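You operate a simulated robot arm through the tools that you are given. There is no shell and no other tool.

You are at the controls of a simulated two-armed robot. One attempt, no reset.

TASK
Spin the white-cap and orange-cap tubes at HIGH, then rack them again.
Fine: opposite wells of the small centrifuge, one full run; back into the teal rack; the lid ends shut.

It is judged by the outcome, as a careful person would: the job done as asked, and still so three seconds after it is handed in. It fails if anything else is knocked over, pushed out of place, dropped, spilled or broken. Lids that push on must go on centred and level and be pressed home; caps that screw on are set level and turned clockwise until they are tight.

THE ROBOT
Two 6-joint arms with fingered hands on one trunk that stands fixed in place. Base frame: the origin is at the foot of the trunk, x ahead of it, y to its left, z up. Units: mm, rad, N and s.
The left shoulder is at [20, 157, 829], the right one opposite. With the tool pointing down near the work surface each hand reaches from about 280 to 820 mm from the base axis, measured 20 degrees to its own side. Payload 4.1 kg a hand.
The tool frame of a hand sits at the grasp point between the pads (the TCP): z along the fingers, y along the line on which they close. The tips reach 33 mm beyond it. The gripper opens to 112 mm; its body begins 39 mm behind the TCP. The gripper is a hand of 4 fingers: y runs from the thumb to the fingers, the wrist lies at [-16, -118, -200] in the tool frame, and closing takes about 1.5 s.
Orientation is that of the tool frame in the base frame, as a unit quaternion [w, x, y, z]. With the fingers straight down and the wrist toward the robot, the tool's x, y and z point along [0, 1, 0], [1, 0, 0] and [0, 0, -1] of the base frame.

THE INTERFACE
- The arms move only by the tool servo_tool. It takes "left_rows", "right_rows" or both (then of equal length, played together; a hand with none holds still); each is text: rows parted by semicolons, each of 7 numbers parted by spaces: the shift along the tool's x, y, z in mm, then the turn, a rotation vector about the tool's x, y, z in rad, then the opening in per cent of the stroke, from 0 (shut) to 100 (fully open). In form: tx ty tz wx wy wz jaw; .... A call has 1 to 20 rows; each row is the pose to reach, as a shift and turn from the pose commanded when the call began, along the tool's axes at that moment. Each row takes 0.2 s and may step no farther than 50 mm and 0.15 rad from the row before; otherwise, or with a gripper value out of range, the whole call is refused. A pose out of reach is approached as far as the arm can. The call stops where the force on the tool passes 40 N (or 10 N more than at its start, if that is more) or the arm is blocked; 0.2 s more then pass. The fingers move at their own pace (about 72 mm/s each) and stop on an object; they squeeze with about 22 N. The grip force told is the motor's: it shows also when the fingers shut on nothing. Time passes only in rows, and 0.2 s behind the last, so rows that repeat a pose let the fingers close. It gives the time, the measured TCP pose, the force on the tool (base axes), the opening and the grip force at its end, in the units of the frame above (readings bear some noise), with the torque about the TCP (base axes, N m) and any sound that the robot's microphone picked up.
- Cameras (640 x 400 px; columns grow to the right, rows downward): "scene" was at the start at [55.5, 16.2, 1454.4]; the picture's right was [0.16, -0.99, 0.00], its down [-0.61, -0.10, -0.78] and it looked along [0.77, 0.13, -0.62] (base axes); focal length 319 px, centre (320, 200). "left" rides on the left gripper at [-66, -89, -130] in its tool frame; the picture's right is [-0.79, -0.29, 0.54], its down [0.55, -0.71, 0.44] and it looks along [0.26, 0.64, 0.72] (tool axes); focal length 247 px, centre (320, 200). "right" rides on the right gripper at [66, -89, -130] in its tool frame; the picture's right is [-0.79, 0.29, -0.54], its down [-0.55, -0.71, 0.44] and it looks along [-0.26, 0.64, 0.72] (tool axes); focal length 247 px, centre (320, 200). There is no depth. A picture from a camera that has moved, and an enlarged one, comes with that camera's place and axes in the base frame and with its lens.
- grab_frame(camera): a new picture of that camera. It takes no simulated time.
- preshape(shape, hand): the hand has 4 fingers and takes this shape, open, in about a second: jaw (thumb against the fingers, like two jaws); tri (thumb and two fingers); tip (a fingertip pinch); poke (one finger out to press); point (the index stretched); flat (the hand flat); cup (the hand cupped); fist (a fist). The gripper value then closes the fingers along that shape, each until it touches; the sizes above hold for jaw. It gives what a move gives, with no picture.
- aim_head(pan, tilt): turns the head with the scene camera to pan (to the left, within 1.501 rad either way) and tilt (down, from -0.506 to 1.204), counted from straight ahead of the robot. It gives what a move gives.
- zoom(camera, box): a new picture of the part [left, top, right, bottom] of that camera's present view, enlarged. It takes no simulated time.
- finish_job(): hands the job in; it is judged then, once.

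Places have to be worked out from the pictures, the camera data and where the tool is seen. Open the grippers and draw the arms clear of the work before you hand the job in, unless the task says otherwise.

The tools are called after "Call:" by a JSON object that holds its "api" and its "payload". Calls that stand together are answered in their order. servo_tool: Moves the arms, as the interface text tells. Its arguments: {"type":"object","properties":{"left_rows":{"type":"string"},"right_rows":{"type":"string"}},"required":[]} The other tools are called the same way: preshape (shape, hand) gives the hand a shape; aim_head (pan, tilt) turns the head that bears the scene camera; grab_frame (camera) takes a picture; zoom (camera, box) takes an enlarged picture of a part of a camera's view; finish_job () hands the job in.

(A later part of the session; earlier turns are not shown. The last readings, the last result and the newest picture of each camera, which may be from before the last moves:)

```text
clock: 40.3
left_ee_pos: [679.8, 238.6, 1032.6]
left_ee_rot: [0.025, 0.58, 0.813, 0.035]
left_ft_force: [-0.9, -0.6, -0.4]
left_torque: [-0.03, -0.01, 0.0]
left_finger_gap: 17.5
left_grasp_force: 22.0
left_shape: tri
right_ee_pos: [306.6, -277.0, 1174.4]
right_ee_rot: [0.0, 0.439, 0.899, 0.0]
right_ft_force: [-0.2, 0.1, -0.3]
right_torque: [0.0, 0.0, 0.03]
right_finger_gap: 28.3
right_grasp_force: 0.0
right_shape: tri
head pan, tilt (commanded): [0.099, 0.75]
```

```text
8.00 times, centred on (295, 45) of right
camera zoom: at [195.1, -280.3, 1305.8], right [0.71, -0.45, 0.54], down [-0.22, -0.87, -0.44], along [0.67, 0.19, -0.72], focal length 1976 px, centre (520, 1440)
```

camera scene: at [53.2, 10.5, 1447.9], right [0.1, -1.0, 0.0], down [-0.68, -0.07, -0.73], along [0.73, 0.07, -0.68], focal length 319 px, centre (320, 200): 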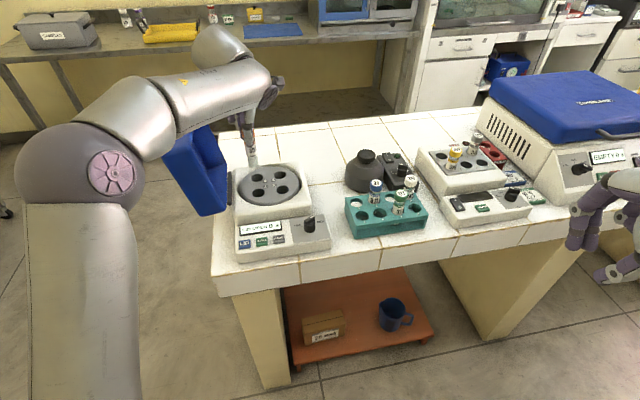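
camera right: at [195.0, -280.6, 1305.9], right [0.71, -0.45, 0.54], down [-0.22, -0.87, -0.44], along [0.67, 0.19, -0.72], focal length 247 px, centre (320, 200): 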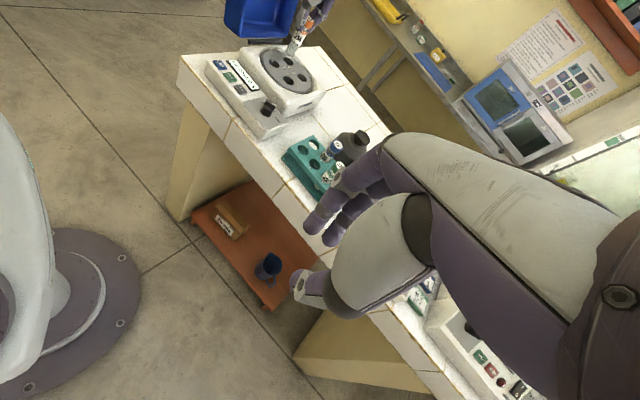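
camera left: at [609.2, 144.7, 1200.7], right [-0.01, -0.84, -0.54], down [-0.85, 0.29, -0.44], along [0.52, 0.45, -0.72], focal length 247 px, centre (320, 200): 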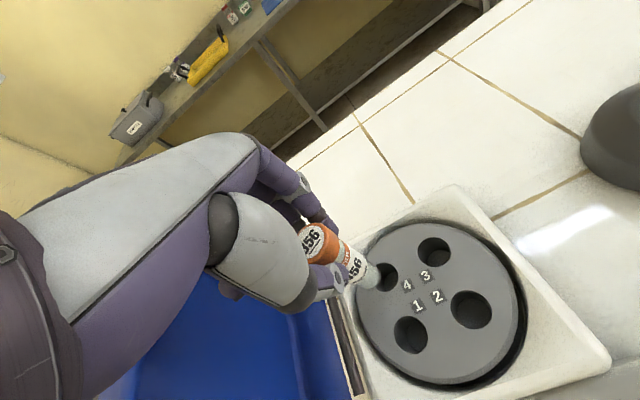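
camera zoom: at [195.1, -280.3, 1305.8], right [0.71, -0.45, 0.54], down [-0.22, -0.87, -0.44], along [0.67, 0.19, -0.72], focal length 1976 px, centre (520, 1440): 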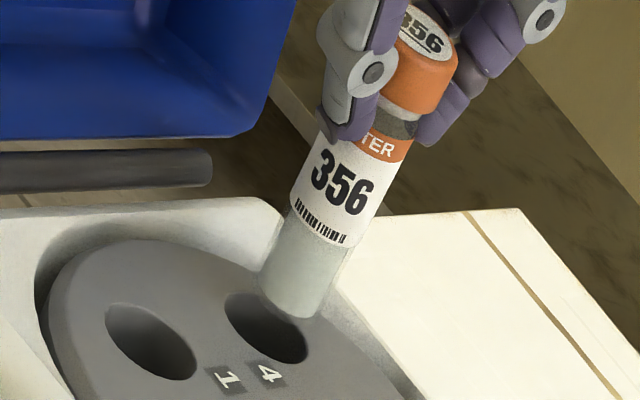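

Now the tube is upright and all three views put its end within ~3 mm of well 4's centre (the well has ~3.5 mm play). I shift a hair and lower 16 mm straight down in small steps, watching the force.

Call:
{"api": "servo_tool", "payload": {"left_rows": "0 -1.2 0 0 0 0 0; 0 -1.8 4 0 0 0 0; 0 -2.2 8 0 0 0 0; 0 -2.5 12 0 0 0 0; 0 -2.8 16 0 0 0 0"}}

Call:
{"api": "zoom", "payload": {"camera": "scene", "box": [240, 140, 300, 190]}}

Call:
{"api": "zoom", "payload": {"camera": "left", "box": [300, 200, 440, 320]}}

Call:
{"api": "zoom", "payload": {"camera": "right", "box": [270, 20, 320, 70]}}

```text
clock: 41.5
left_ee_pos: [677.8, 237.8, 1021.3]
left_ee_rot: [0.028, 0.58, 0.813, 0.036]
left_ft_force: [-6.2, -2.2, 24.5]
left_torque: [-0.05, 0.1, -0.05]
left_finger_gap: 19.5
left_grasp_force: 21.3
left_shape: tri
right_ee_pos: [303.3, -277.6, 1175.2]
right_ee_rot: [0.001, 0.438, 0.899, 0.0]
right_ft_force: [0.1, 0.2, 0.2]
right_torque: [0.02, -0.01, 0.0]
right_finger_gap: 28.5
right_grasp_force: 0.0
right_shape: tri
head pan, tilt (commanded): [0.099, 0.75]
```

```text
8.00 times, centred on (270, 165) of scene
camera zoom: at [52.2, 10.2, 1447.9], right [0.1, -1.0, 0.0], down [-0.68, -0.07, -0.73], along [0.73, 0.07, -0.68], focal length 2554 px, centre (720, 480)
```

zoom: 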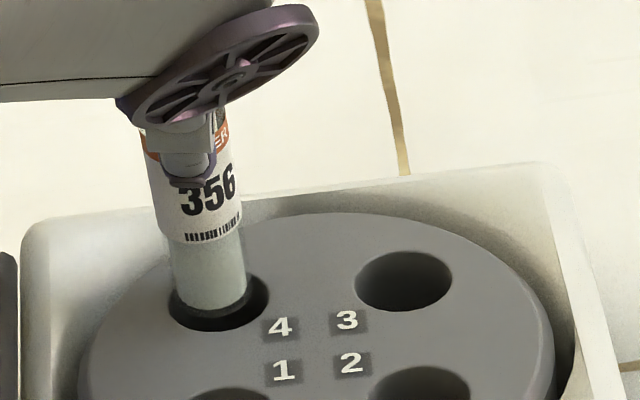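

```text
3.33 times, centred on (370, 260) of left
camera zoom: at [603.8, 141.5, 1143.3], right [0.04, -0.83, -0.56], down [-0.81, 0.3, -0.5], along [0.59, 0.47, -0.66], focal length 823 px, centre (153, 0)
```

zoom: 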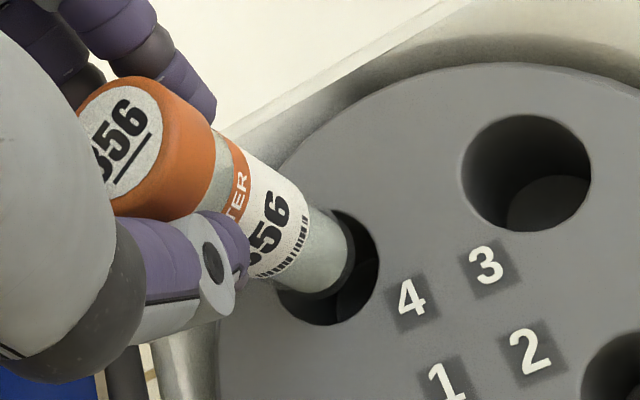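

```text
8.00 times, centred on (295, 45) of right
camera zoom: at [194.2, -280.6, 1305.9], right [0.71, -0.45, 0.54], down [-0.22, -0.87, -0.44], along [0.67, 0.19, -0.72], focal length 1976 px, centre (520, 1440)
```

zoom: 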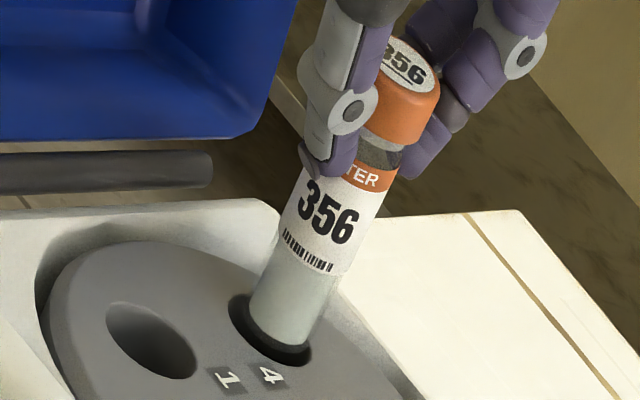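

The tube's end has touched the rotor rim (24 N): it is too far forward. The views ask for about (-5, -3) mm, so I rise 8 mm, shift and look again from close.

Call:
{"api": "servo_tool", "payload": {"left_rows": "0 0.4 -4 0 0 0 0; 0 0.7 -8 0 0 0 0; -0.6 -2 -8 0 0 0 0; -1.2 -5 -8 0 0 0 0; -1.2 -5 -8 0 0 0 0"}}

Call:
{"api": "zoom", "payload": {"camera": "scene", "box": [240, 140, 300, 190]}}

Call:
{"api": "zoom", "payload": {"camera": "left", "box": [300, 200, 440, 320]}}

Call:
{"api": "zoom", "payload": {"camera": "right", "box": [270, 20, 320, 70]}}

```text
clock: 42.7
left_ee_pos: [672.7, 234.0, 1024.9]
left_ee_rot: [0.024, 0.581, 0.813, 0.033]
left_ft_force: [0.4, 0.4, -0.1]
left_torque: [-0.02, -0.02, 0.0]
left_finger_gap: 18.5
left_grasp_force: 21.6
left_shape: tri
right_ee_pos: [305.5, -276.9, 1174.1]
right_ee_rot: [0.0, 0.438, 0.899, 0.0]
right_ft_force: [0.7, 0.4, 0.0]
right_torque: [0.01, -0.02, 0.01]
right_finger_gap: 28.2
right_grasp_force: 0.0
right_shape: tri
head pan, tilt (commanded): [0.099, 0.75]
```

```text
8.00 times, centred on (270, 165) of scene
camera zoom: at [53.2, 10.5, 1447.9], right [0.1, -1.0, 0.0], down [-0.68, -0.07, -0.73], along [0.73, 0.07, -0.68], focal length 2554 px, centre (720, 480)
```

zoom: 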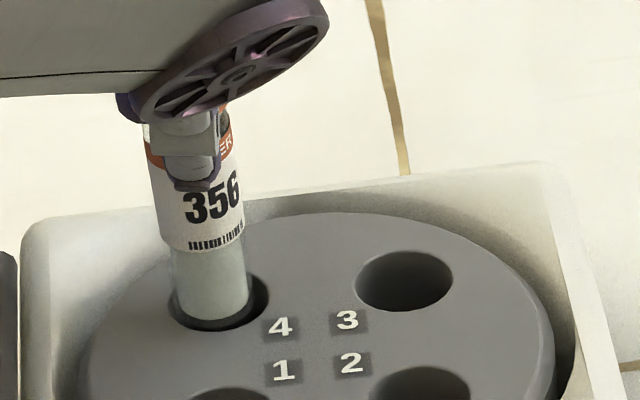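

```text
3.33 times, centred on (370, 260) of left
camera zoom: at [599.7, 138.7, 1146.4], right [0.03, -0.83, -0.56], down [-0.81, 0.3, -0.49], along [0.58, 0.47, -0.66], focal length 823 px, centre (153, 0)
```

zoom: 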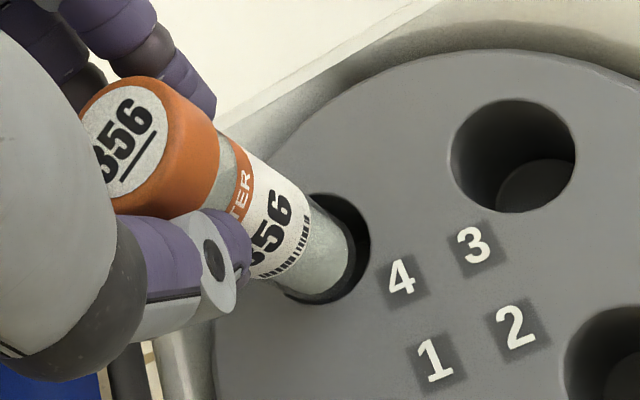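

```text
8.00 times, centred on (295, 45) of right
camera zoom: at [195.2, -280.3, 1305.8], right [0.71, -0.45, 0.54], down [-0.22, -0.87, -0.44], along [0.67, 0.19, -0.72], focal length 1976 px, centre (520, 1440)
```

zoom: 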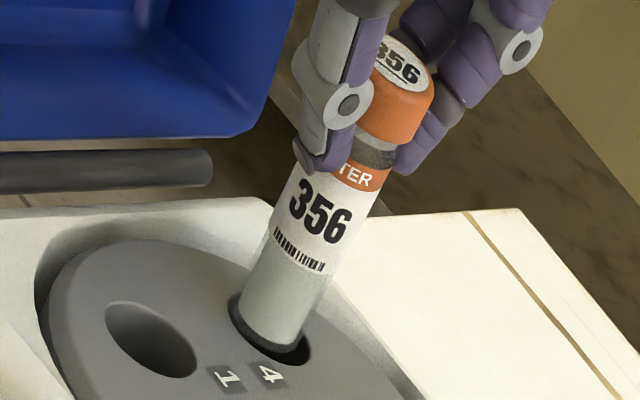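

It is now free and nearly centred. I enlarge the left view on the well to see the dark gap all round the tube.

Call:
{"api": "zoom", "payload": {"camera": "left", "box": [335, 240, 395, 300]}}

Call:
{"api": "zoom", "payload": {"camera": "right", "box": [280, 40, 310, 70]}}

Call:
{"api": "zoom", "payload": {"camera": "scene", "box": [250, 160, 280, 190]}}

```text
6.67 times, centred on (365, 270) of left
camera zoom: at [599.7, 138.7, 1146.4], right [0.03, -0.83, -0.56], down [-0.81, 0.3, -0.49], along [0.58, 0.47, -0.66], focal length 1646 px, centre (20, -267)
```

zoom: 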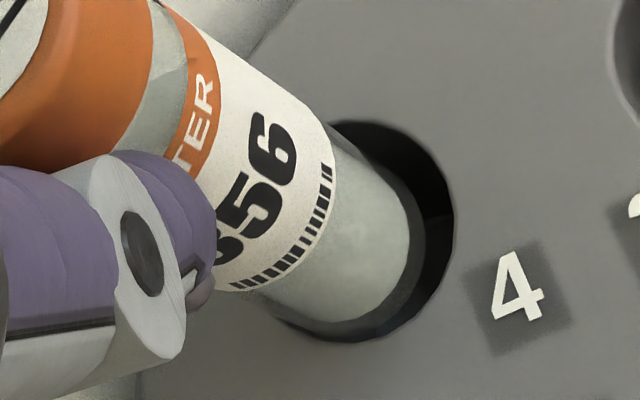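

```text
13.33 times, centred on (295, 55) of right
camera zoom: at [195.2, -280.3, 1305.8], right [0.71, -0.45, 0.54], down [-0.22, -0.87, -0.44], along [0.67, 0.19, -0.72], focal length 3293 px, centre (653, 2133)
```

zoom: 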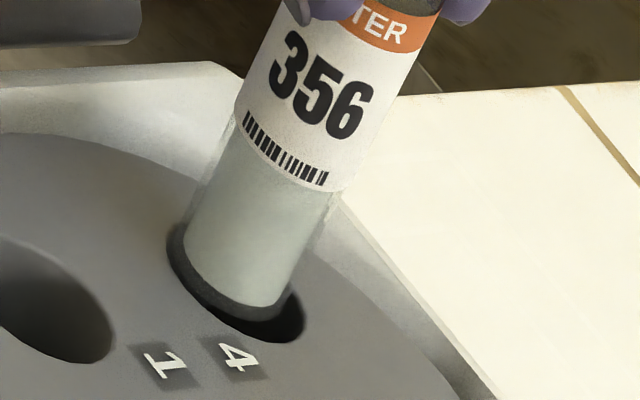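

```text
13.33 times, centred on (265, 175) of scene
camera zoom: at [53.2, 10.5, 1447.9], right [0.1, -1.0, 0.0], down [-0.68, -0.07, -0.73], along [0.73, 0.07, -0.68], focal length 4256 px, centre (1053, 533)
```

zoom: 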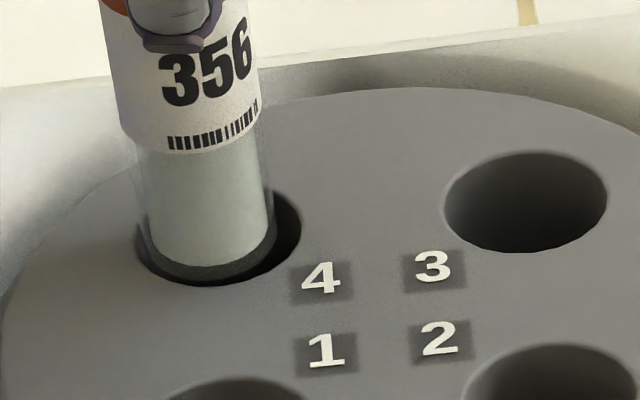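

The gap shows the tube should go ~1.5 mm to the right (-y); otherwise it is centred. I make that shift and lower 8 mm gently.

Call:
{"api": "servo_tool", "payload": {"left_rows": "-1.6 0 0 0 0 0 0; -1.6 -0.2 2 0 0 0 0; -1.6 -0.4 4 0 0 0 0; -1.6 -0.5 6 0 0 0 0; -1.6 -0.7 8 0 0 0 0"}}

Call:
{"api": "zoom", "payload": {"camera": "right", "box": [270, 20, 320, 70]}}

Call:
{"api": "zoom", "payload": {"camera": "scene", "box": [245, 150, 285, 190]}}

```text
clock: 43.9
left_ee_pos: [673.3, 233.1, 1016.6]
left_ee_rot: [0.025, 0.58, 0.813, 0.034]
left_ft_force: [0.0, 0.1, -0.4]
left_torque: [-0.01, -0.04, 0.01]
left_finger_gap: 18.6
left_grasp_force: 21.7
left_shape: tri
right_ee_pos: [304.3, -276.6, 1175.3]
right_ee_rot: [-0.001, 0.439, 0.898, 0.0]
right_ft_force: [-0.2, -0.9, -0.9]
right_torque: [-0.02, 0.0, -0.04]
right_finger_gap: 28.2
right_grasp_force: 0.0
right_shape: tri
head pan, tilt (commanded): [0.099, 0.75]
```

```text
8.00 times, centred on (295, 45) of right
camera zoom: at [195.1, -280.3, 1305.8], right [0.71, -0.45, 0.54], down [-0.22, -0.87, -0.44], along [0.67, 0.19, -0.72], focal length 1976 px, centre (520, 1440)
```

zoom: 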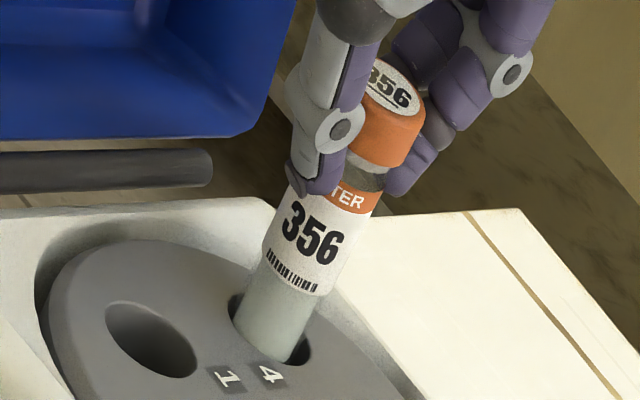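

```text
10.00 times, centred on (265, 170) of scene
camera zoom: at [53.2, 10.5, 1447.9], right [0.1, -1.0, 0.0], down [-0.68, -0.07, -0.73], along [0.73, 0.07, -0.68], focal length 3192 px, centre (870, 500)
```

zoom: 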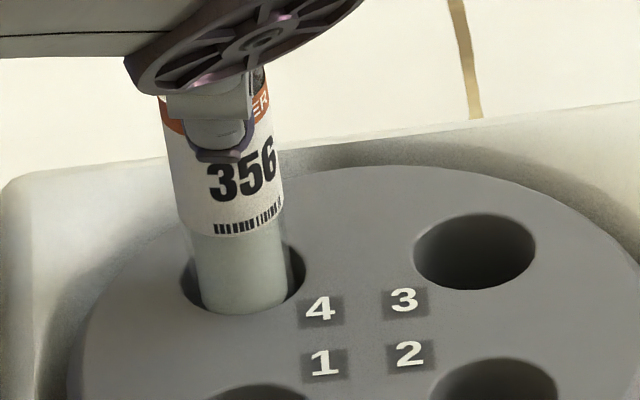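

The tube's end is in the well with no force. I lower further, 18 mm, in 3 mm steps.

Call:
{"api": "servo_tool", "payload": {"left_rows": "0 -0.25 3 0 0 0 0; 0 -0.5 6 0 0 0 0; 0 -0.75 9 0 0 0 0; 0 -1 12 0 0 0 0; 0 -1.25 15 0 0 0 0; 0 -1.5 18 0 0 0 0"}}

Call:
{"api": "zoom", "payload": {"camera": "right", "box": [270, 20, 320, 70]}}

Call:
{"api": "zoom", "payload": {"camera": "scene", "box": [245, 150, 285, 190]}}

```text
clock: 45.3
left_ee_pos: [673.2, 232.8, 998.6]
left_ee_rot: [0.025, 0.581, 0.813, 0.034]
left_ft_force: [1.2, 0.5, -0.4]
left_torque: [0.0, 0.01, 0.02]
left_finger_gap: 18.5
left_grasp_force: 21.9
left_shape: tri
right_ee_pos: [305.4, -276.7, 1174.3]
right_ee_rot: [0.0, 0.439, 0.899, 0.0]
right_ft_force: [-0.3, 0.0, -0.8]
right_torque: [0.01, 0.01, 0.0]
right_finger_gap: 28.5
right_grasp_force: 0.1
right_shape: tri
head pan, tilt (commanded): [0.099, 0.75]
```

```text
8.00 times, centred on (295, 45) of right
camera zoom: at [195.2, -280.3, 1305.8], right [0.71, -0.45, 0.54], down [-0.22, -0.87, -0.44], along [0.67, 0.19, -0.72], focal length 1976 px, centre (520, 1440)
```

zoom: 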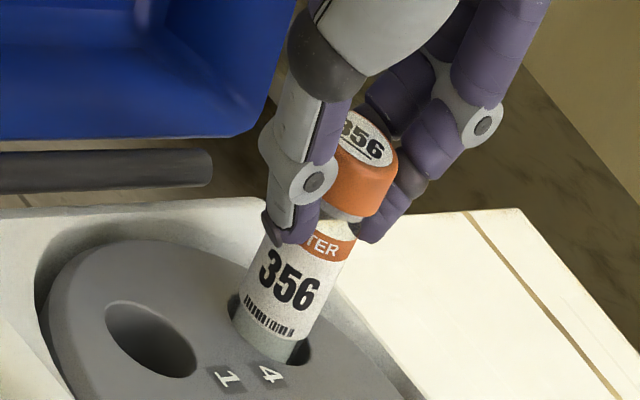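

```text
10.00 times, centred on (265, 170) of scene
camera zoom: at [53.2, 10.5, 1447.9], right [0.1, -1.0, 0.0], down [-0.68, -0.07, -0.73], along [0.73, 0.07, -0.68], focal length 3192 px, centre (870, 500)
```

zoom: 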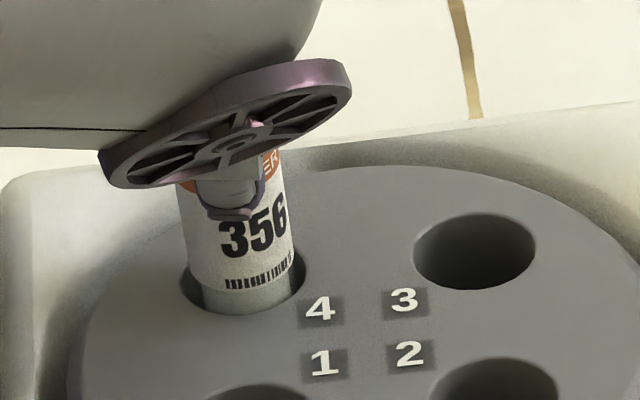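

Sliding in freely. I continue another 18 mm in 3 mm steps.

Call:
{"api": "servo_tool", "payload": {"left_rows": "0 -0.25 3 0 0 0 0; 0 -0.5 6 0 0 0 0; 0 -0.75 9 0 0 0 0; 0 -1 12 0 0 0 0; 0 -1.25 15 0 0 0 0; 0 -1.5 18 0 0 0 0"}}

Call:
{"api": "zoom", "payload": {"camera": "right", "box": [270, 20, 320, 70]}}

```text
clock: 46.7
left_ee_pos: [674.3, 233.1, 982.7]
left_ee_rot: [0.026, 0.581, 0.813, 0.035]
left_ft_force: [1.5, 0.7, -1.2]
left_torque: [0.03, -0.05, -0.01]
left_finger_gap: 18.2
left_grasp_force: 21.9
left_shape: tri
right_ee_pos: [305.4, -277.7, 1174.2]
right_ee_rot: [-0.001, 0.439, 0.899, 0.0]
right_ft_force: [-0.3, 0.7, 0.9]
right_torque: [0.03, 0.0, -0.02]
right_finger_gap: 28.0
right_grasp_force: 0.0
right_shape: tri
head pan, tilt (commanded): [0.099, 0.75]
```

```text
8.00 times, centred on (295, 45) of right
camera zoom: at [195.2, -280.3, 1305.8], right [0.71, -0.45, 0.54], down [-0.22, -0.87, -0.44], along [0.67, 0.19, -0.72], focal length 1976 px, centre (520, 1440)
```

zoom: 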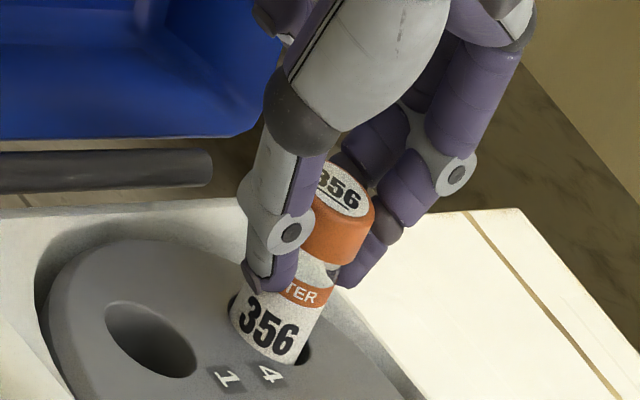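

Still free; tips are about 18 mm above the rotor. I go 9 mm lower and read.

Call:
{"api": "servo_tool", "payload": {"left_rows": "0 -0.25 3 0 0 0 0; 0 -0.5 6 0 0 0 0; 0 -0.75 9 0 0 0 0"}}

Call:
{"api": "zoom", "payload": {"camera": "right", "box": [270, 20, 320, 70]}}

```text
clock: 47.5
left_ee_pos: [675.3, 233.5, 977.9]
left_ee_rot: [0.029, 0.58, 0.813, 0.038]
left_ft_force: [2.5, 3.6, 31.9]
left_torque: [0.05, -0.18, -0.01]
left_finger_gap: 20.3
left_grasp_force: 22.0
left_shape: tri
right_ee_pos: [304.3, -277.7, 1174.3]
right_ee_rot: [0.0, 0.438, 0.899, 0.0]
right_ft_force: [0.3, 0.7, -0.3]
right_torque: [-0.01, -0.04, 0.0]
right_finger_gap: 28.0
right_grasp_force: 0.1
right_shape: tri
head pan, tilt (commanded): [0.099, 0.75]
```

```text
8.00 times, centred on (295, 45) of right
camera zoom: at [194.4, -280.5, 1305.9], right [0.71, -0.45, 0.54], down [-0.22, -0.87, -0.44], along [0.67, 0.19, -0.72], focal length 1976 px, centre (520, 1440)
```

zoom: 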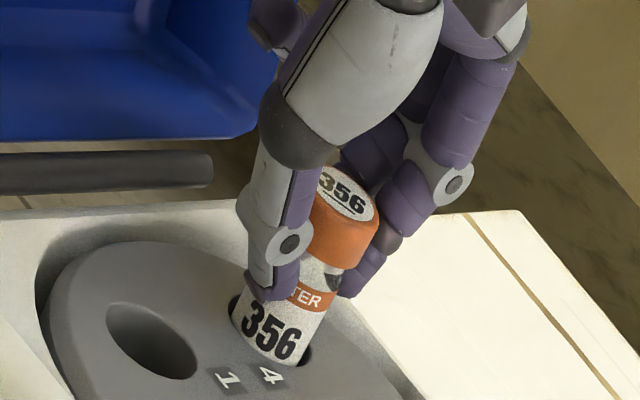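

The tube has bottomed in well 4 (32 N at z 978). I relieve the push, open the fingers to 50 mm, and rise straight up.

Call:
{"api": "servo_tool", "payload": {"left_rows": "0 0.4 -5 0 0 0 0; 0 0.4 -5 0 0 0 20; 0 0.4 -5 0 0 0 45; 0 0.4 -5 0 0 0 50; 0 0.4 -5 0 0 0 50; 0 1.5 -18 0 0 0 50; 0 3.4 -40 0 0 0 50; 0 6 -70 0 0 0 50; 0 8.5 -100 0 0 0 50"}}

Call:
{"api": "zoom", "payload": {"camera": "right", "box": [240, 10, 340, 100]}}

Call:
{"api": "zoom", "payload": {"camera": "scene", "box": [210, 130, 310, 220]}}

Call:
{"api": "grab_frame", "payload": {"camera": "left"}}

```text
clock: 49.5
left_ee_pos: [673.2, 233.3, 1071.7]
left_ee_rot: [0.025, 0.58, 0.813, 0.035]
left_ft_force: [0.1, -0.1, 0.4]
left_torque: [-0.01, -0.03, 0.03]
left_finger_gap: 55.7
left_grasp_force: 0.2
left_shape: tri
right_ee_pos: [305.3, -277.3, 1175.1]
right_ee_rot: [0.0, 0.438, 0.899, 0.0]
right_ft_force: [0.5, -0.3, 0.5]
right_torque: [-0.02, 0.01, -0.04]
right_finger_gap: 28.3
right_grasp_force: 0.0
right_shape: tri
head pan, tilt (commanded): [0.099, 0.75]
```

```text
4.44 times, centred on (290, 55) of right
camera zoom: at [195.2, -280.2, 1305.8], right [0.71, -0.45, 0.54], down [-0.22, -0.87, -0.44], along [0.67, 0.19, -0.72], focal length 1098 px, centre (453, 844)
```

zoom: 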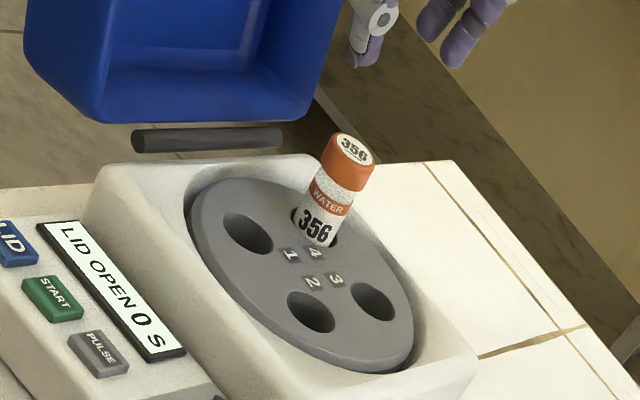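

```text
4.44 times, centred on (260, 175) of scene
camera zoom: at [53.3, 10.6, 1447.8], right [0.1, -1.0, 0.0], down [-0.68, -0.07, -0.73], along [0.73, 0.07, -0.68], focal length 1419 px, centre (587, 311)
```

zoom: 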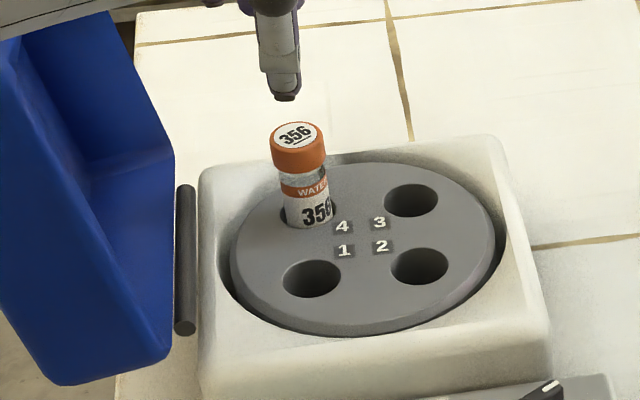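

```text
taken
camera left: at [599.4, 136.9, 1193.2], right [0.03, -0.83, -0.56], down [-0.81, 0.3, -0.49], along [0.58, 0.47, -0.66], focal length 247 px, centre (320, 200)
```

left: 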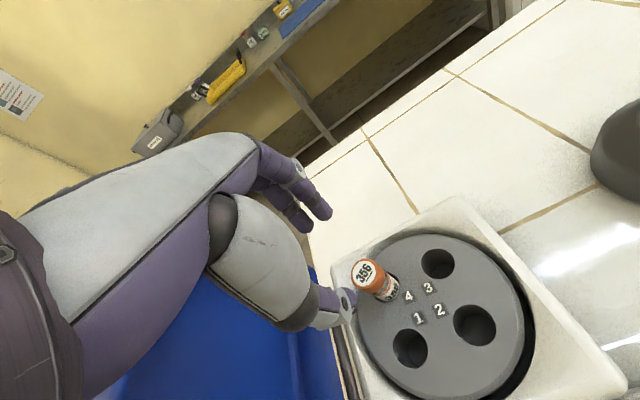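

The orange tube stands upright in well 4. I now withdraw the left arm (back over the panel, then up and to the left) to clear the way for the right hand to take the white tube.

Call:
{"api": "servo_tool", "payload": {"left_rows": "-5.7 -41.1 -3.5 0.03 0 0 50; -11.3 -82.3 -7 0.06 0 0 50; -17 -123.4 -10.5 0.085 0 0 50; -22.7 -164.5 -14 0.085 0 0 50; -28.3 -205.7 -17.5 0.085 0 0 50; -34 -246.8 -21 0.085 0 0 50; 2.3 -258.1 -43.2 0.085 0 0 50; 38.6 -269.4 -65.4 0.085 0 0 50; 74.9 -280.7 -87.6 0.085 0 0 50; 111.1 -292 -109.8 0.085 0 0 50; 147.4 -303.4 -132 0.085 0 0 50; 183.7 -314.7 -154.2 0.085 0 0 50; 220 -326 -176.4 0.085 0 0 50"}}

Call:
{"api": "grab_frame", "payload": {"camera": "scene"}}

```text
clock: 52.3
left_ee_pos: [280.1, 328.8, 1219.5]
left_ee_rot: [0.0, 0.581, 0.814, 0.0]
left_ft_force: [-0.4, -0.4, -0.4]
left_torque: [0.05, 0.02, 0.01]
left_finger_gap: 55.4
left_grasp_force: 0.1
left_shape: tri
right_ee_pos: [305.7, -277.7, 1175.6]
right_ee_rot: [0.0, 0.438, 0.899, 0.001]
right_ft_force: [0.2, -0.1, 0.3]
right_torque: [-0.02, 0.02, 0.03]
right_finger_gap: 28.3
right_grasp_force: 0.0
right_shape: tri
head pan, tilt (commanded): [0.099, 0.75]
```

```text
taken
camera scene: at [53.5, 10.2, 1447.8], right [0.1, -1.0, 0.0], down [-0.68, -0.07, -0.73], along [0.73, 0.07, -0.68], focal length 319 px, centre (320, 200)
```

scene: 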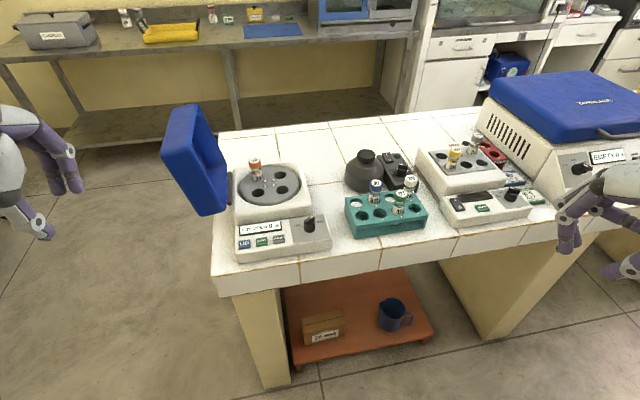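

The scene is clear. Before picking the white tube I check in free air that the right arm can hover over well 2 (≈635, 161) at carrying height.

Call:
{"api": "servo_tool", "payload": {"right_rows": "11.9 44.1 9.2 0 0 0 50; 23.8 88.3 18.3 0 0 0 50; 35.7 132.4 27.5 0 0 0 50; 47.6 176.5 36.7 0 0 0 50; 59.5 220.6 45.8 0 0 0 50; 71.5 264.8 55 0 0 0 50; 83.4 308.9 64.2 0 0 0 50; 95.3 353 73.3 0 0 0 50; 107.2 397.1 82.5 0 0 0 50; 119.1 441.3 91.7 0 0 0 50; 131 485.4 100.8 0 0 0 50; 142.9 529.5 110 0 0 0 50; 142.9 529.5 110 0 0 0 50"}}

Call:
{"api": "grab_frame", "payload": {"camera": "right"}}

Call:
{"api": "grab_frame", "payload": {"camera": "scene"}}

```text
clock: 55.1
left_ee_pos: [281.0, 330.1, 1219.1]
left_ee_rot: [0.0, 0.581, 0.814, 0.0]
left_ft_force: [-0.4, 0.4, 0.0]
left_torque: [-0.01, 0.01, 0.0]
left_finger_gap: 55.8
left_grasp_force: 0.0
left_shape: tri
right_ee_pos: [626.7, 157.0, 1062.7]
right_ee_rot: [0.0, 0.439, 0.899, 0.0]
right_ft_force: [0.2, 0.0, 0.1]
right_torque: [0.02, -0.01, 0.01]
right_finger_gap: 55.7
right_grasp_force: 0.0
right_shape: tri
right hand out of reach, approached as far as the arm can: row 12, 13
head pan, tilt (commanded): [0.099, 0.75]
```

```text
taken
camera right: at [516.9, 154.9, 1192.9], right [0.71, -0.45, 0.54], down [-0.22, -0.87, -0.43], along [0.67, 0.19, -0.72], focal length 247 px, centre (320, 200)
```

right: 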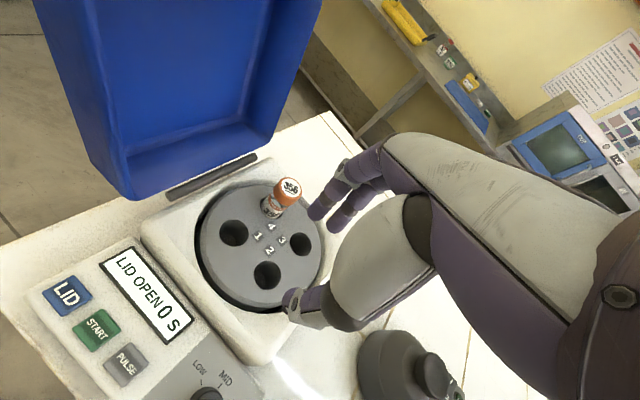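

```text
taken
camera scene: at [53.1, 10.4, 1447.9], right [0.1, -1.0, 0.0], down [-0.68, -0.07, -0.73], along [0.73, 0.07, -0.68], focal length 319 px, centre (320, 200)
```

scene: 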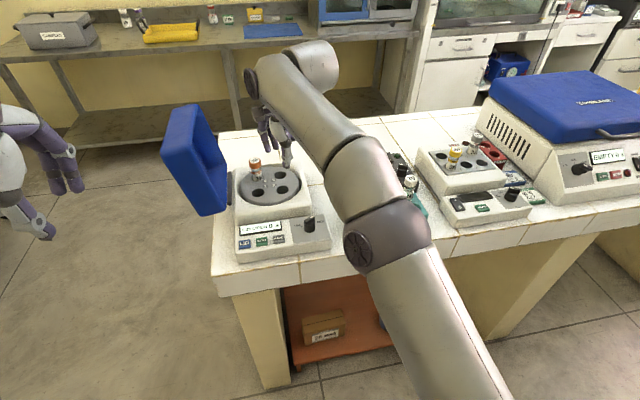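

The right arm can reach well 2 at a slightly lower height (limit met only at the last few mm), so it can do the white tube. I bring it back and over to the white tube (≈687, -153), turning to yaw 19°.

Call:
{"api": "servo_tool", "payload": {"right_rows": "-8.8 -41.1 -7 0 0 0.03 50; -17.6 -82.2 -14 0 0 0.06 50; -26.5 -123.2 -21 0 0 0.1 50; -35.3 -164.3 -28 0 0 0.13 50; -44.1 -205.4 -35 0 0 0.16 50; -83.7 -196.1 -28.7 0 0 0.19 50; -123.3 -186.8 -22.3 0 0 0.22 50; -162.8 -177.4 -16 0 0 0.25 50; -202.4 -168.1 -9.7 0 0 0.28 50; -240.2 -160.8 -3.3 0 0 0.31 50; -279.8 -151.8 5 0 0 0.33 50; -279.8 -151.8 5 0 0 0.33 50"}}

Call:
{"api": "grab_frame", "payload": {"camera": "right"}}

Call:
{"api": "grab_frame", "payload": {"camera": "scene"}}

```text
clock: 57.7
left_ee_pos: [280.1, 330.9, 1220.8]
left_ee_rot: [0.0, 0.581, 0.814, 0.0]
left_ft_force: [0.9, 0.1, -0.1]
left_torque: [0.0, 0.04, 0.01]
left_finger_gap: 55.9
left_grasp_force: 0.2
left_shape: tri
right_ee_pos: [682.4, -160.1, 1057.1]
right_ee_rot: [-0.001, 0.58, 0.814, 0.0]
right_ft_force: [-0.5, 0.9, 0.0]
right_torque: [-0.02, -0.02, 0.0]
right_finger_gap: 55.9
right_grasp_force: 0.0
right_shape: tri
head pan, tilt (commanded): [0.099, 0.75]
```

```text
taken
camera right: at [576.8, -127.0, 1188.4], right [0.53, -0.66, 0.54], down [-0.49, -0.75, -0.44], along [0.69, -0.03, -0.72], focal length 247 px, centre (320, 200)
```

right: 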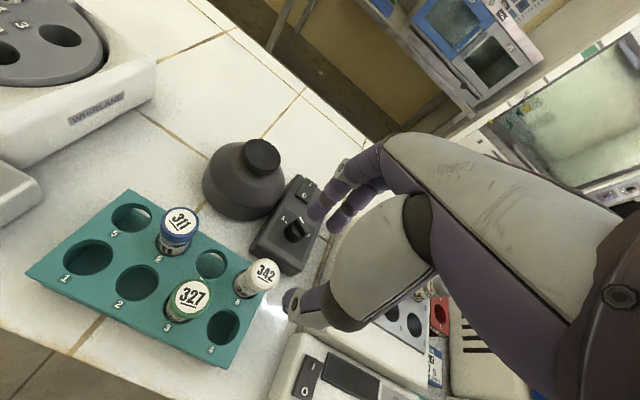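

```text
taken
camera scene: at [53.0, 10.6, 1447.9], right [0.1, -1.0, 0.0], down [-0.68, -0.07, -0.73], along [0.73, 0.07, -0.68], focal length 319 px, centre (320, 200)
```

scene: 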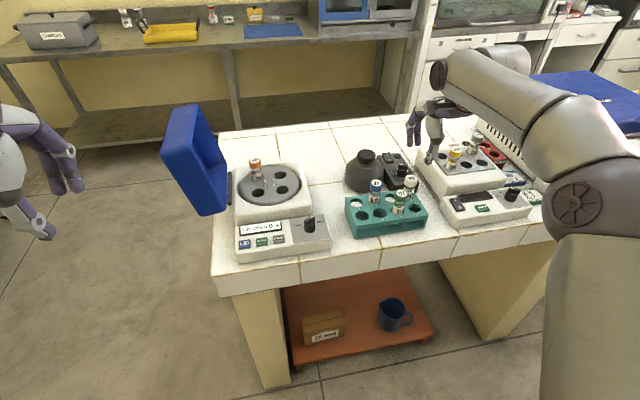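

The right camera puts the white cap at about (683, -153); my hand is ~7 mm to the right of it. I correct and lower to z 1000 for a near-field check.

Call:
{"api": "servo_tool", "payload": {"right_rows": "3 1.5 10 0 0 0 55; 6.4 2.9 24 0 0 0 55; 6.4 2.9 40 0 0 0 55; 6.4 2.9 57 0 0 0 55; 6.4 2.9 57 0 0 0 55"}}

Call:
{"api": "grab_frame", "payload": {"camera": "right"}}

Call:
{"api": "zoom", "payload": {"camera": "right", "box": [240, 180, 400, 320]}}

Call:
{"api": "zoom", "payload": {"camera": "scene", "box": [340, 110, 460, 240]}}

```text
clock: 58.9
left_ee_pos: [280.6, 330.5, 1219.9]
left_ee_rot: [0.0, 0.581, 0.814, 0.0]
left_ft_force: [0.7, -0.3, -0.1]
left_torque: [-0.01, -0.03, -0.02]
left_finger_gap: 55.6
left_grasp_force: 0.0
left_shape: tri
right_ee_pos: [680.3, -150.4, 999.6]
right_ee_rot: [-0.001, 0.581, 0.814, -0.001]
right_ft_force: [-0.8, 0.0, 0.5]
right_torque: [0.01, -0.01, -0.04]
right_finger_gap: 61.2
right_grasp_force: 0.0
right_shape: tri
head pan, tilt (commanded): [0.099, 0.75]
```

```text
taken
camera right: at [575.9, -117.5, 1130.4], right [0.53, -0.66, 0.54], down [-0.49, -0.75, -0.44], along [0.69, -0.03, -0.72], focal length 247 px, centre (320, 200)
```

right: 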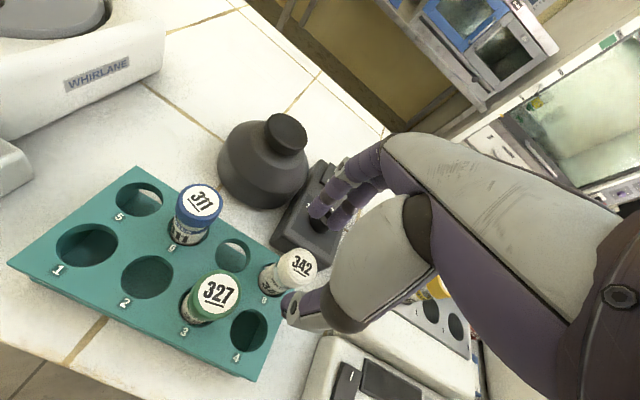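

```text
2.86 times, centred on (320, 250) of right
camera zoom: at [575.9, -117.5, 1130.4], right [0.53, -0.66, 0.54], down [-0.49, -0.75, -0.44], along [0.69, -0.03, -0.72], focal length 706 px, centre (320, 57)
```

zoom: 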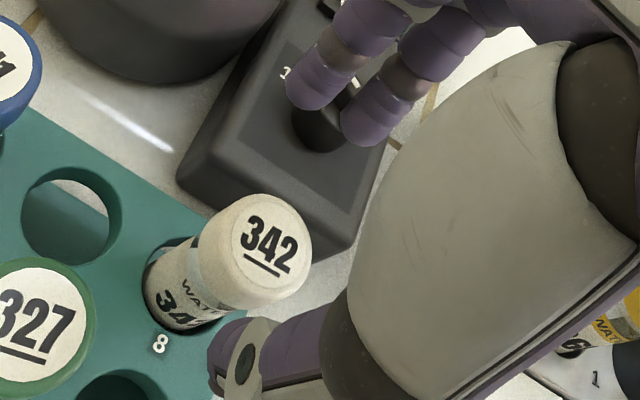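

```text
3.08 times, centred on (400, 175) of scene
camera zoom: at [53.1, 10.5, 1447.9], right [0.1, -1.0, 0.0], down [-0.68, -0.07, -0.73], along [0.73, 0.07, -0.68], focal length 982 px, centre (74, 277)
```

zoom: 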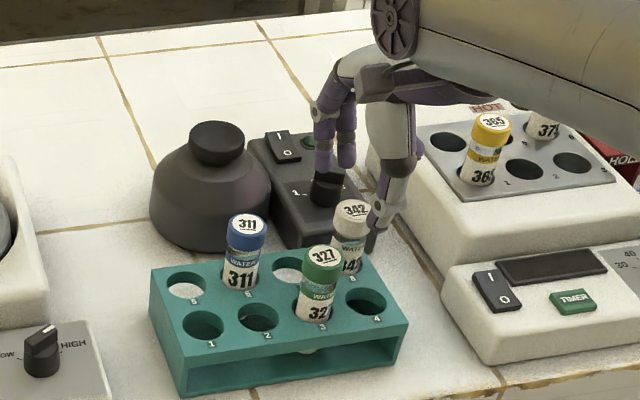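

Near-field view: the white cap is about 6 mm to tool -x of my axis. I correct (-6, +1.5) and descend to z 957, then look before closing.

Call:
{"api": "servo_tool", "payload": {"right_rows": "-3 0.8 4 0 0 0 50; -6.2 1.5 12 0 0 0 50; -6.2 1.5 24 0 0 0 50; -6.2 1.5 34 0 0 0 50; -6.2 1.5 42.5 0 0 0 50; -6.2 1.5 42.5 0 0 0 50"}}

Call:
{"api": "zoom", "payload": {"camera": "right", "box": [240, 180, 400, 320]}}

Call:
{"api": "zoom", "payload": {"camera": "scene", "box": [360, 150, 440, 240]}}

```text
clock: 60.3
left_ee_pos: [281.2, 330.1, 1220.1]
left_ee_rot: [0.0, 0.58, 0.814, 0.0]
left_ft_force: [0.2, -0.3, -0.3]
left_torque: [-0.04, 0.01, 0.01]
left_finger_gap: 55.7
left_grasp_force: 0.1
left_shape: tri
right_ee_pos: [683.7, -155.1, 955.8]
right_ee_rot: [0.0, 0.581, 0.814, 0.0]
right_ft_force: [0.0, 0.4, 0.8]
right_torque: [0.04, 0.0, 0.03]
right_finger_gap: 56.6
right_grasp_force: 0.0
right_shape: tri
head pan, tilt (commanded): [0.099, 0.75]
```

```text
2.86 times, centred on (320, 250) of right
camera zoom: at [578.8, -122.0, 1087.4], right [0.53, -0.66, 0.54], down [-0.49, -0.75, -0.44], along [0.69, -0.03, -0.72], focal length 706 px, centre (320, 57)
```

zoom: 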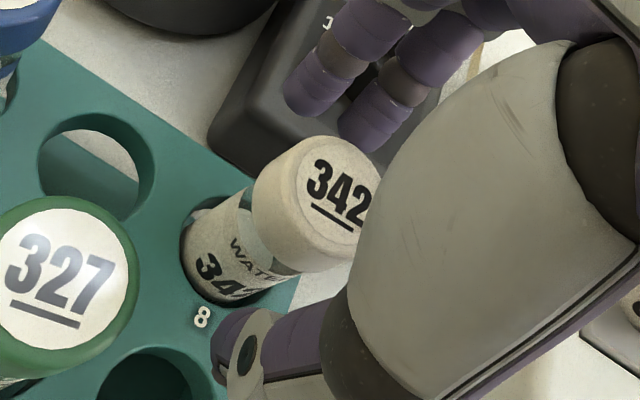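

```text
4.44 times, centred on (400, 195) of scene
camera zoom: at [53.1, 10.5, 1447.9], right [0.1, -1.0, 0.0], down [-0.68, -0.07, -0.73], along [0.73, 0.07, -0.68], focal length 1419 px, centre (-36, 222)
```

zoom: 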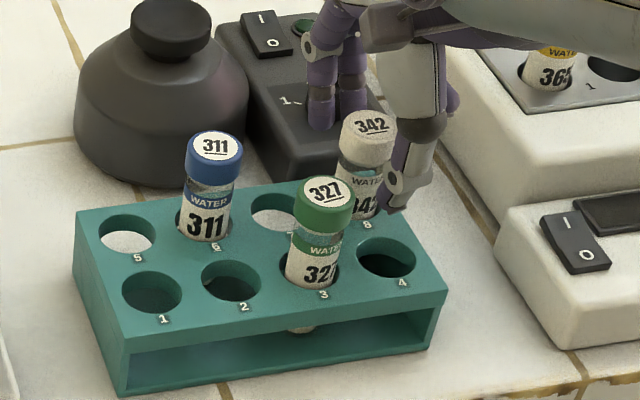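

The tool axis passes within ~2.5 mm of the white cap's centre. I close part-way to 38 % and check the gaps either side.

Call:
{"api": "servo_tool", "payload": {"right_rows": "-0.5 1 0 0 0 0 42; -1 1.5 0 0 0 0 38; -1 1.5 0 0 0 0 38; -1 1.5 0 0 0 0 38"}}

Call:
{"api": "zoom", "payload": {"camera": "right", "box": [240, 180, 400, 320]}}

Call:
{"api": "zoom", "payload": {"camera": "scene", "box": [380, 160, 430, 220]}}

```text
clock: 61.3
left_ee_pos: [280.5, 330.3, 1220.2]
left_ee_rot: [0.0, 0.581, 0.814, 0.0]
left_ft_force: [-1.7, -0.6, 0.6]
left_torque: [0.03, 0.04, 0.0]
left_finger_gap: 55.7
left_grasp_force: 0.0
left_shape: tri
right_ee_pos: [684.7, -155.5, 956.3]
right_ee_rot: [0.0, 0.581, 0.814, 0.0]
right_ft_force: [0.3, -0.7, -1.0]
right_torque: [-0.02, -0.01, -0.01]
right_finger_gap: 43.0
right_grasp_force: 0.1
right_shape: tri
head pan, tilt (commanded): [0.099, 0.75]
```

```text
2.86 times, centred on (320, 250) of right
camera zoom: at [580.6, -121.9, 1087.8], right [0.53, -0.66, 0.54], down [-0.49, -0.75, -0.44], along [0.69, -0.03, -0.72], focal length 706 px, centre (320, 57)
```

zoom: 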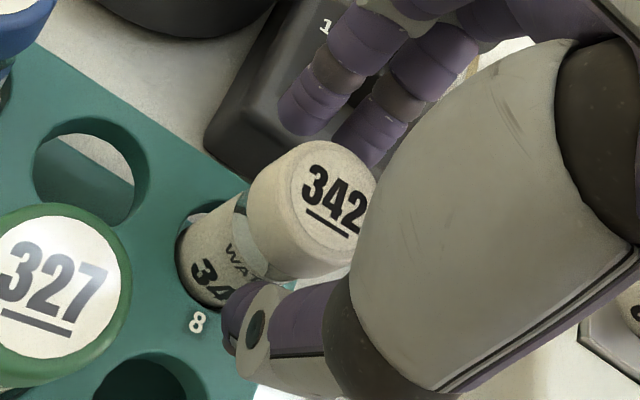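

```text
6.67 times, centred on (405, 190) of scene
camera zoom: at [53.2, 10.5, 1447.9], right [0.1, -1.0, 0.0], down [-0.68, -0.07, -0.73], along [0.73, 0.07, -0.68], focal length 2128 px, centre (-247, 267)
```

zoom: 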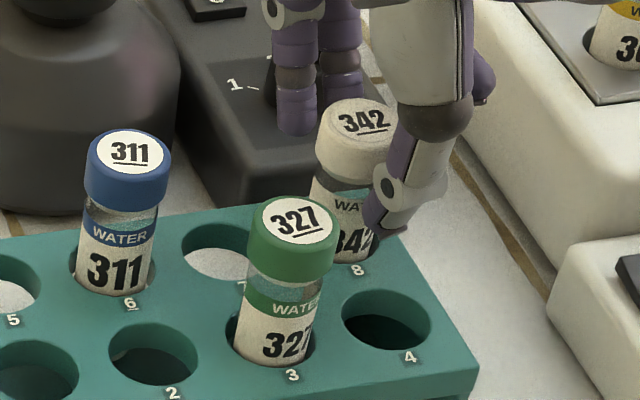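

Both sides look about equally near. I close further to 30 % and see whether the tube shifts.

Call:
{"api": "servo_tool", "payload": {"right_rows": "0 0 0 0 0 0 34; 0 0 0 0 0 0 30; 0 0 0 0 0 0 30; 0 0 0 0 0 0 30"}}

Call:
{"api": "zoom", "payload": {"camera": "right", "box": [240, 180, 400, 320]}}

```text
clock: 62.3
left_ee_pos: [279.9, 329.9, 1220.4]
left_ee_rot: [0.001, 0.581, 0.814, 0.001]
left_ft_force: [0.0, -0.4, -0.1]
left_torque: [-0.03, -0.03, 0.02]
left_finger_gap: 55.7
left_grasp_force: 0.0
left_shape: tri
right_ee_pos: [685.1, -154.0, 956.7]
right_ee_rot: [0.0, 0.581, 0.814, 0.0]
right_ft_force: [-0.6, 0.9, -0.1]
right_torque: [0.02, -0.02, 0.02]
right_finger_gap: 33.8
right_grasp_force: 0.0
right_shape: tri
head pan, tilt (commanded): [0.099, 0.75]
```

```text
2.86 times, centred on (320, 250) of right
camera zoom: at [580.6, -121.9, 1087.8], right [0.53, -0.66, 0.54], down [-0.49, -0.75, -0.44], along [0.69, -0.03, -0.72], focal length 706 px, centre (320, 57)
```

zoom: 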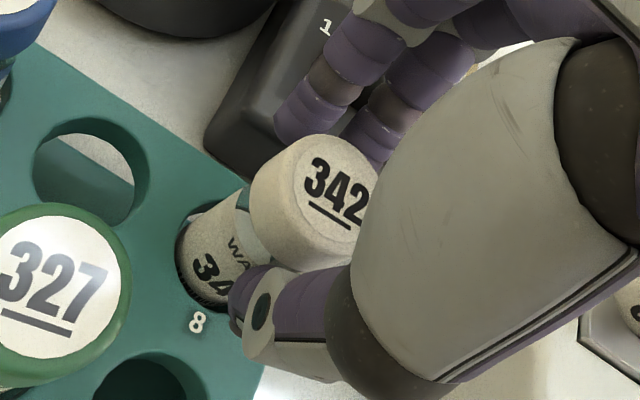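

The thumb touched first and nudged the tube ~2 mm, so the tube is nearer the thumb. I move the hand 6 mm toward the robot (tool -y) and close to 22 %, then compare.

Call:
{"api": "servo_tool", "payload": {"right_rows": "0 -3 0 0 0 0 30; 0 -6 0 0 0 0 30; 0 -6 0 0 0 0 26; 0 -6 0 0 0 0 24; 0 -6 0 0 0 0 24"}}

Call:
{"api": "zoom", "payload": {"camera": "right", "box": [240, 180, 400, 320]}}

Call:
{"api": "zoom", "payload": {"camera": "scene", "box": [380, 160, 430, 220]}}

```text
clock: 63.5
left_ee_pos: [280.6, 331.1, 1220.1]
left_ee_rot: [0.0, 0.581, 0.814, 0.0]
left_ft_force: [0.3, 0.0, -0.1]
left_torque: [0.04, 0.0, 0.01]
left_finger_gap: 55.6
left_grasp_force: 0.1
left_shape: tri
right_ee_pos: [679.8, -157.1, 956.2]
right_ee_rot: [0.0, 0.581, 0.814, -0.001]
right_ft_force: [-0.6, -0.1, -0.9]
right_torque: [-0.05, 0.0, -0.02]
right_finger_gap: 27.3
right_grasp_force: 0.0
right_shape: tri
head pan, tilt (commanded): [0.099, 0.75]
```

```text
2.86 times, centred on (320, 250) of right
camera zoom: at [574.7, -123.8, 1087.6], right [0.53, -0.66, 0.54], down [-0.49, -0.75, -0.44], along [0.69, -0.03, -0.72], focal length 706 px, centre (320, 57)
```

zoom: 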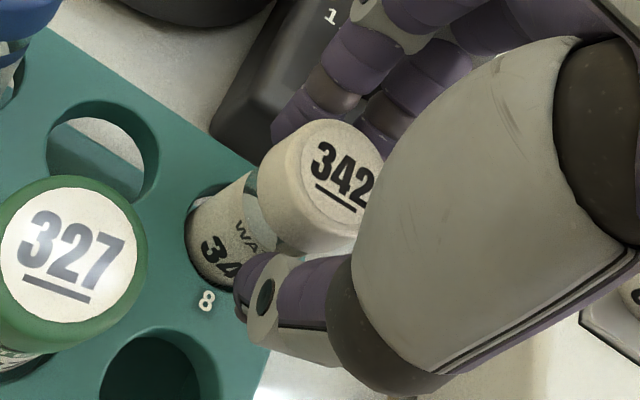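

```text
6.67 times, centred on (405, 190) of scene
camera zoom: at [53.2, 10.5, 1447.9], right [0.1, -1.0, 0.0], down [-0.68, -0.07, -0.73], along [0.73, 0.07, -0.68], focal length 2128 px, centre (-247, 267)
```

zoom: 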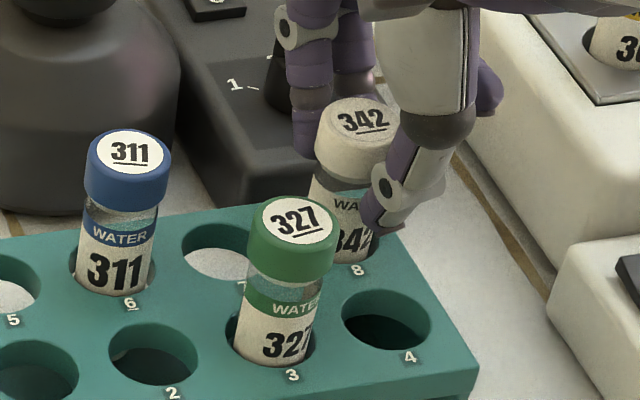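

The tube stands where it was, with fingers about to touch on both sides. I close fully.

Call:
{"api": "servo_tool", "payload": {"right_rows": "0 0 0 0 0 0 18; 0 0 0 0 0 0 10; 0 0 0 0 0 0 0; 0 0 0 0 0 0 0; 0 0 0 0 0 0 0"}}

Call:
{"api": "zoom", "payload": {"camera": "right", "box": [240, 180, 400, 320]}}

Call:
{"api": "zoom", "payload": {"camera": "scene", "box": [380, 160, 430, 220]}}

```text
clock: 64.7
left_ee_pos: [280.8, 330.0, 1219.7]
left_ee_rot: [0.0, 0.58, 0.815, 0.0]
left_ft_force: [0.9, 1.3, 0.2]
left_torque: [-0.02, -0.02, 0.01]
left_finger_gap: 55.7
left_grasp_force: 0.0
left_shape: tri
right_ee_pos: [679.9, -156.7, 956.2]
right_ee_rot: [0.0, 0.58, 0.815, 0.0]
right_ft_force: [-0.5, -0.4, 0.6]
right_torque: [-0.01, -0.02, -0.02]
right_finger_gap: 17.5
right_grasp_force: 22.1
right_shape: tri
head pan, tilt (commanded): [0.099, 0.75]
```

```text
2.86 times, centred on (320, 250) of right
camera zoom: at [574.7, -123.8, 1087.6], right [0.53, -0.66, 0.54], down [-0.49, -0.75, -0.44], along [0.69, -0.03, -0.72], focal length 706 px, centre (320, 57)
```

zoom: 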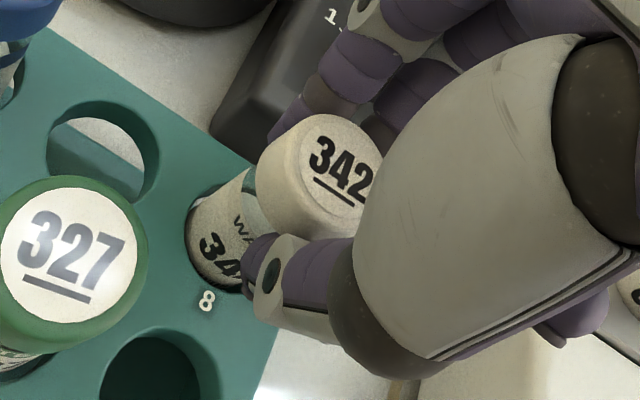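

```text
6.67 times, centred on (405, 190) of scene
camera zoom: at [53.2, 10.5, 1447.9], right [0.1, -1.0, 0.0], down [-0.68, -0.07, -0.73], along [0.73, 0.07, -0.68], focal length 2128 px, centre (-247, 267)
```

zoom: 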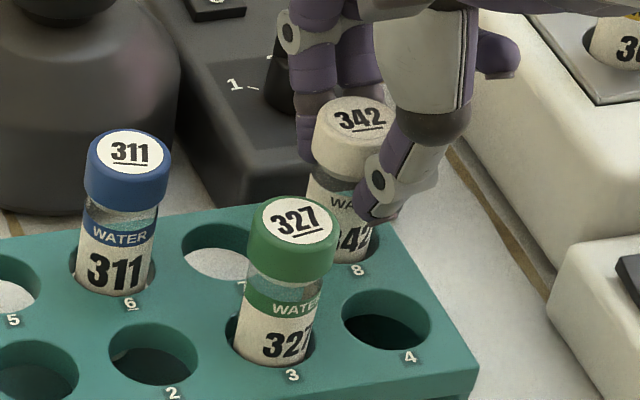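

The grip is firm (22 N) and the tube hardly moved. I lift it slowly out of the rack to z ≈ 1058.

Call:
{"api": "servo_tool", "payload": {"right_rows": "0 0 -5 0 0 0 0; 0 0 -12 0 0 0 0; 0 0 -22 0 0 0 0; 0 0 -35 0 0 0 0; 0 0 -50 0 0 0 0; 0 0 -65 0 0 0 0; 0 0 -80 0 0 0 0; 0 0 -92 0 0 0 0; 0 0 -102 0 0 0 0; 0 0 -102 0 0 0 0"}}

Call:
{"api": "grab_frame", "payload": {"camera": "right"}}

Call:
{"api": "zoom", "payload": {"camera": "scene", "box": [340, 110, 450, 240]}}

```text
clock: 66.9
left_ee_pos: [280.5, 328.4, 1220.0]
left_ee_rot: [0.001, 0.581, 0.814, 0.0]
left_ft_force: [-0.3, 1.2, 0.4]
left_torque: [-0.02, -0.01, 0.01]
left_finger_gap: 55.8
left_grasp_force: 0.0
left_shape: tri
right_ee_pos: [679.8, -158.0, 1059.4]
right_ee_rot: [-0.001, 0.58, 0.815, -0.001]
right_ft_force: [-0.1, 0.1, -0.5]
right_torque: [0.01, -0.02, 0.01]
right_finger_gap: 17.6
right_grasp_force: 21.5
right_shape: tri
head pan, tilt (commanded): [0.099, 0.75]
```

```text
taken
camera right: at [574.1, -124.6, 1190.4], right [0.53, -0.66, 0.54], down [-0.49, -0.75, -0.44], along [0.69, -0.03, -0.72], focal length 247 px, centre (320, 200)
```

right: 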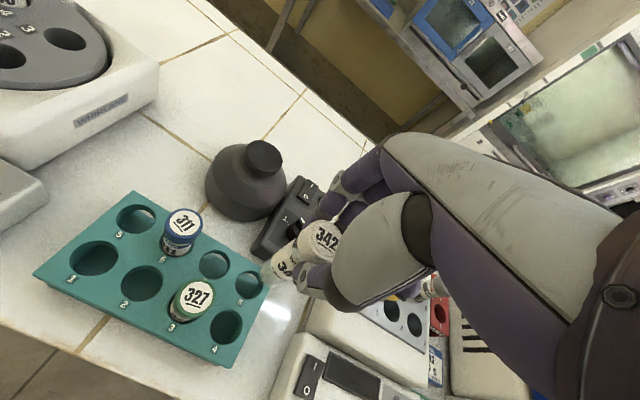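

```text
3.08 times, centred on (395, 175) of scene
camera zoom: at [53.2, 10.5, 1447.9], right [0.1, -1.0, 0.0], down [-0.68, -0.07, -0.73], along [0.73, 0.07, -0.68], focal length 982 px, centre (89, 277)
```

zoom: 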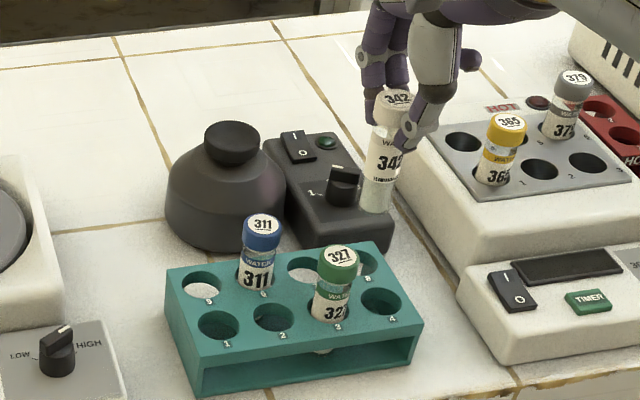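

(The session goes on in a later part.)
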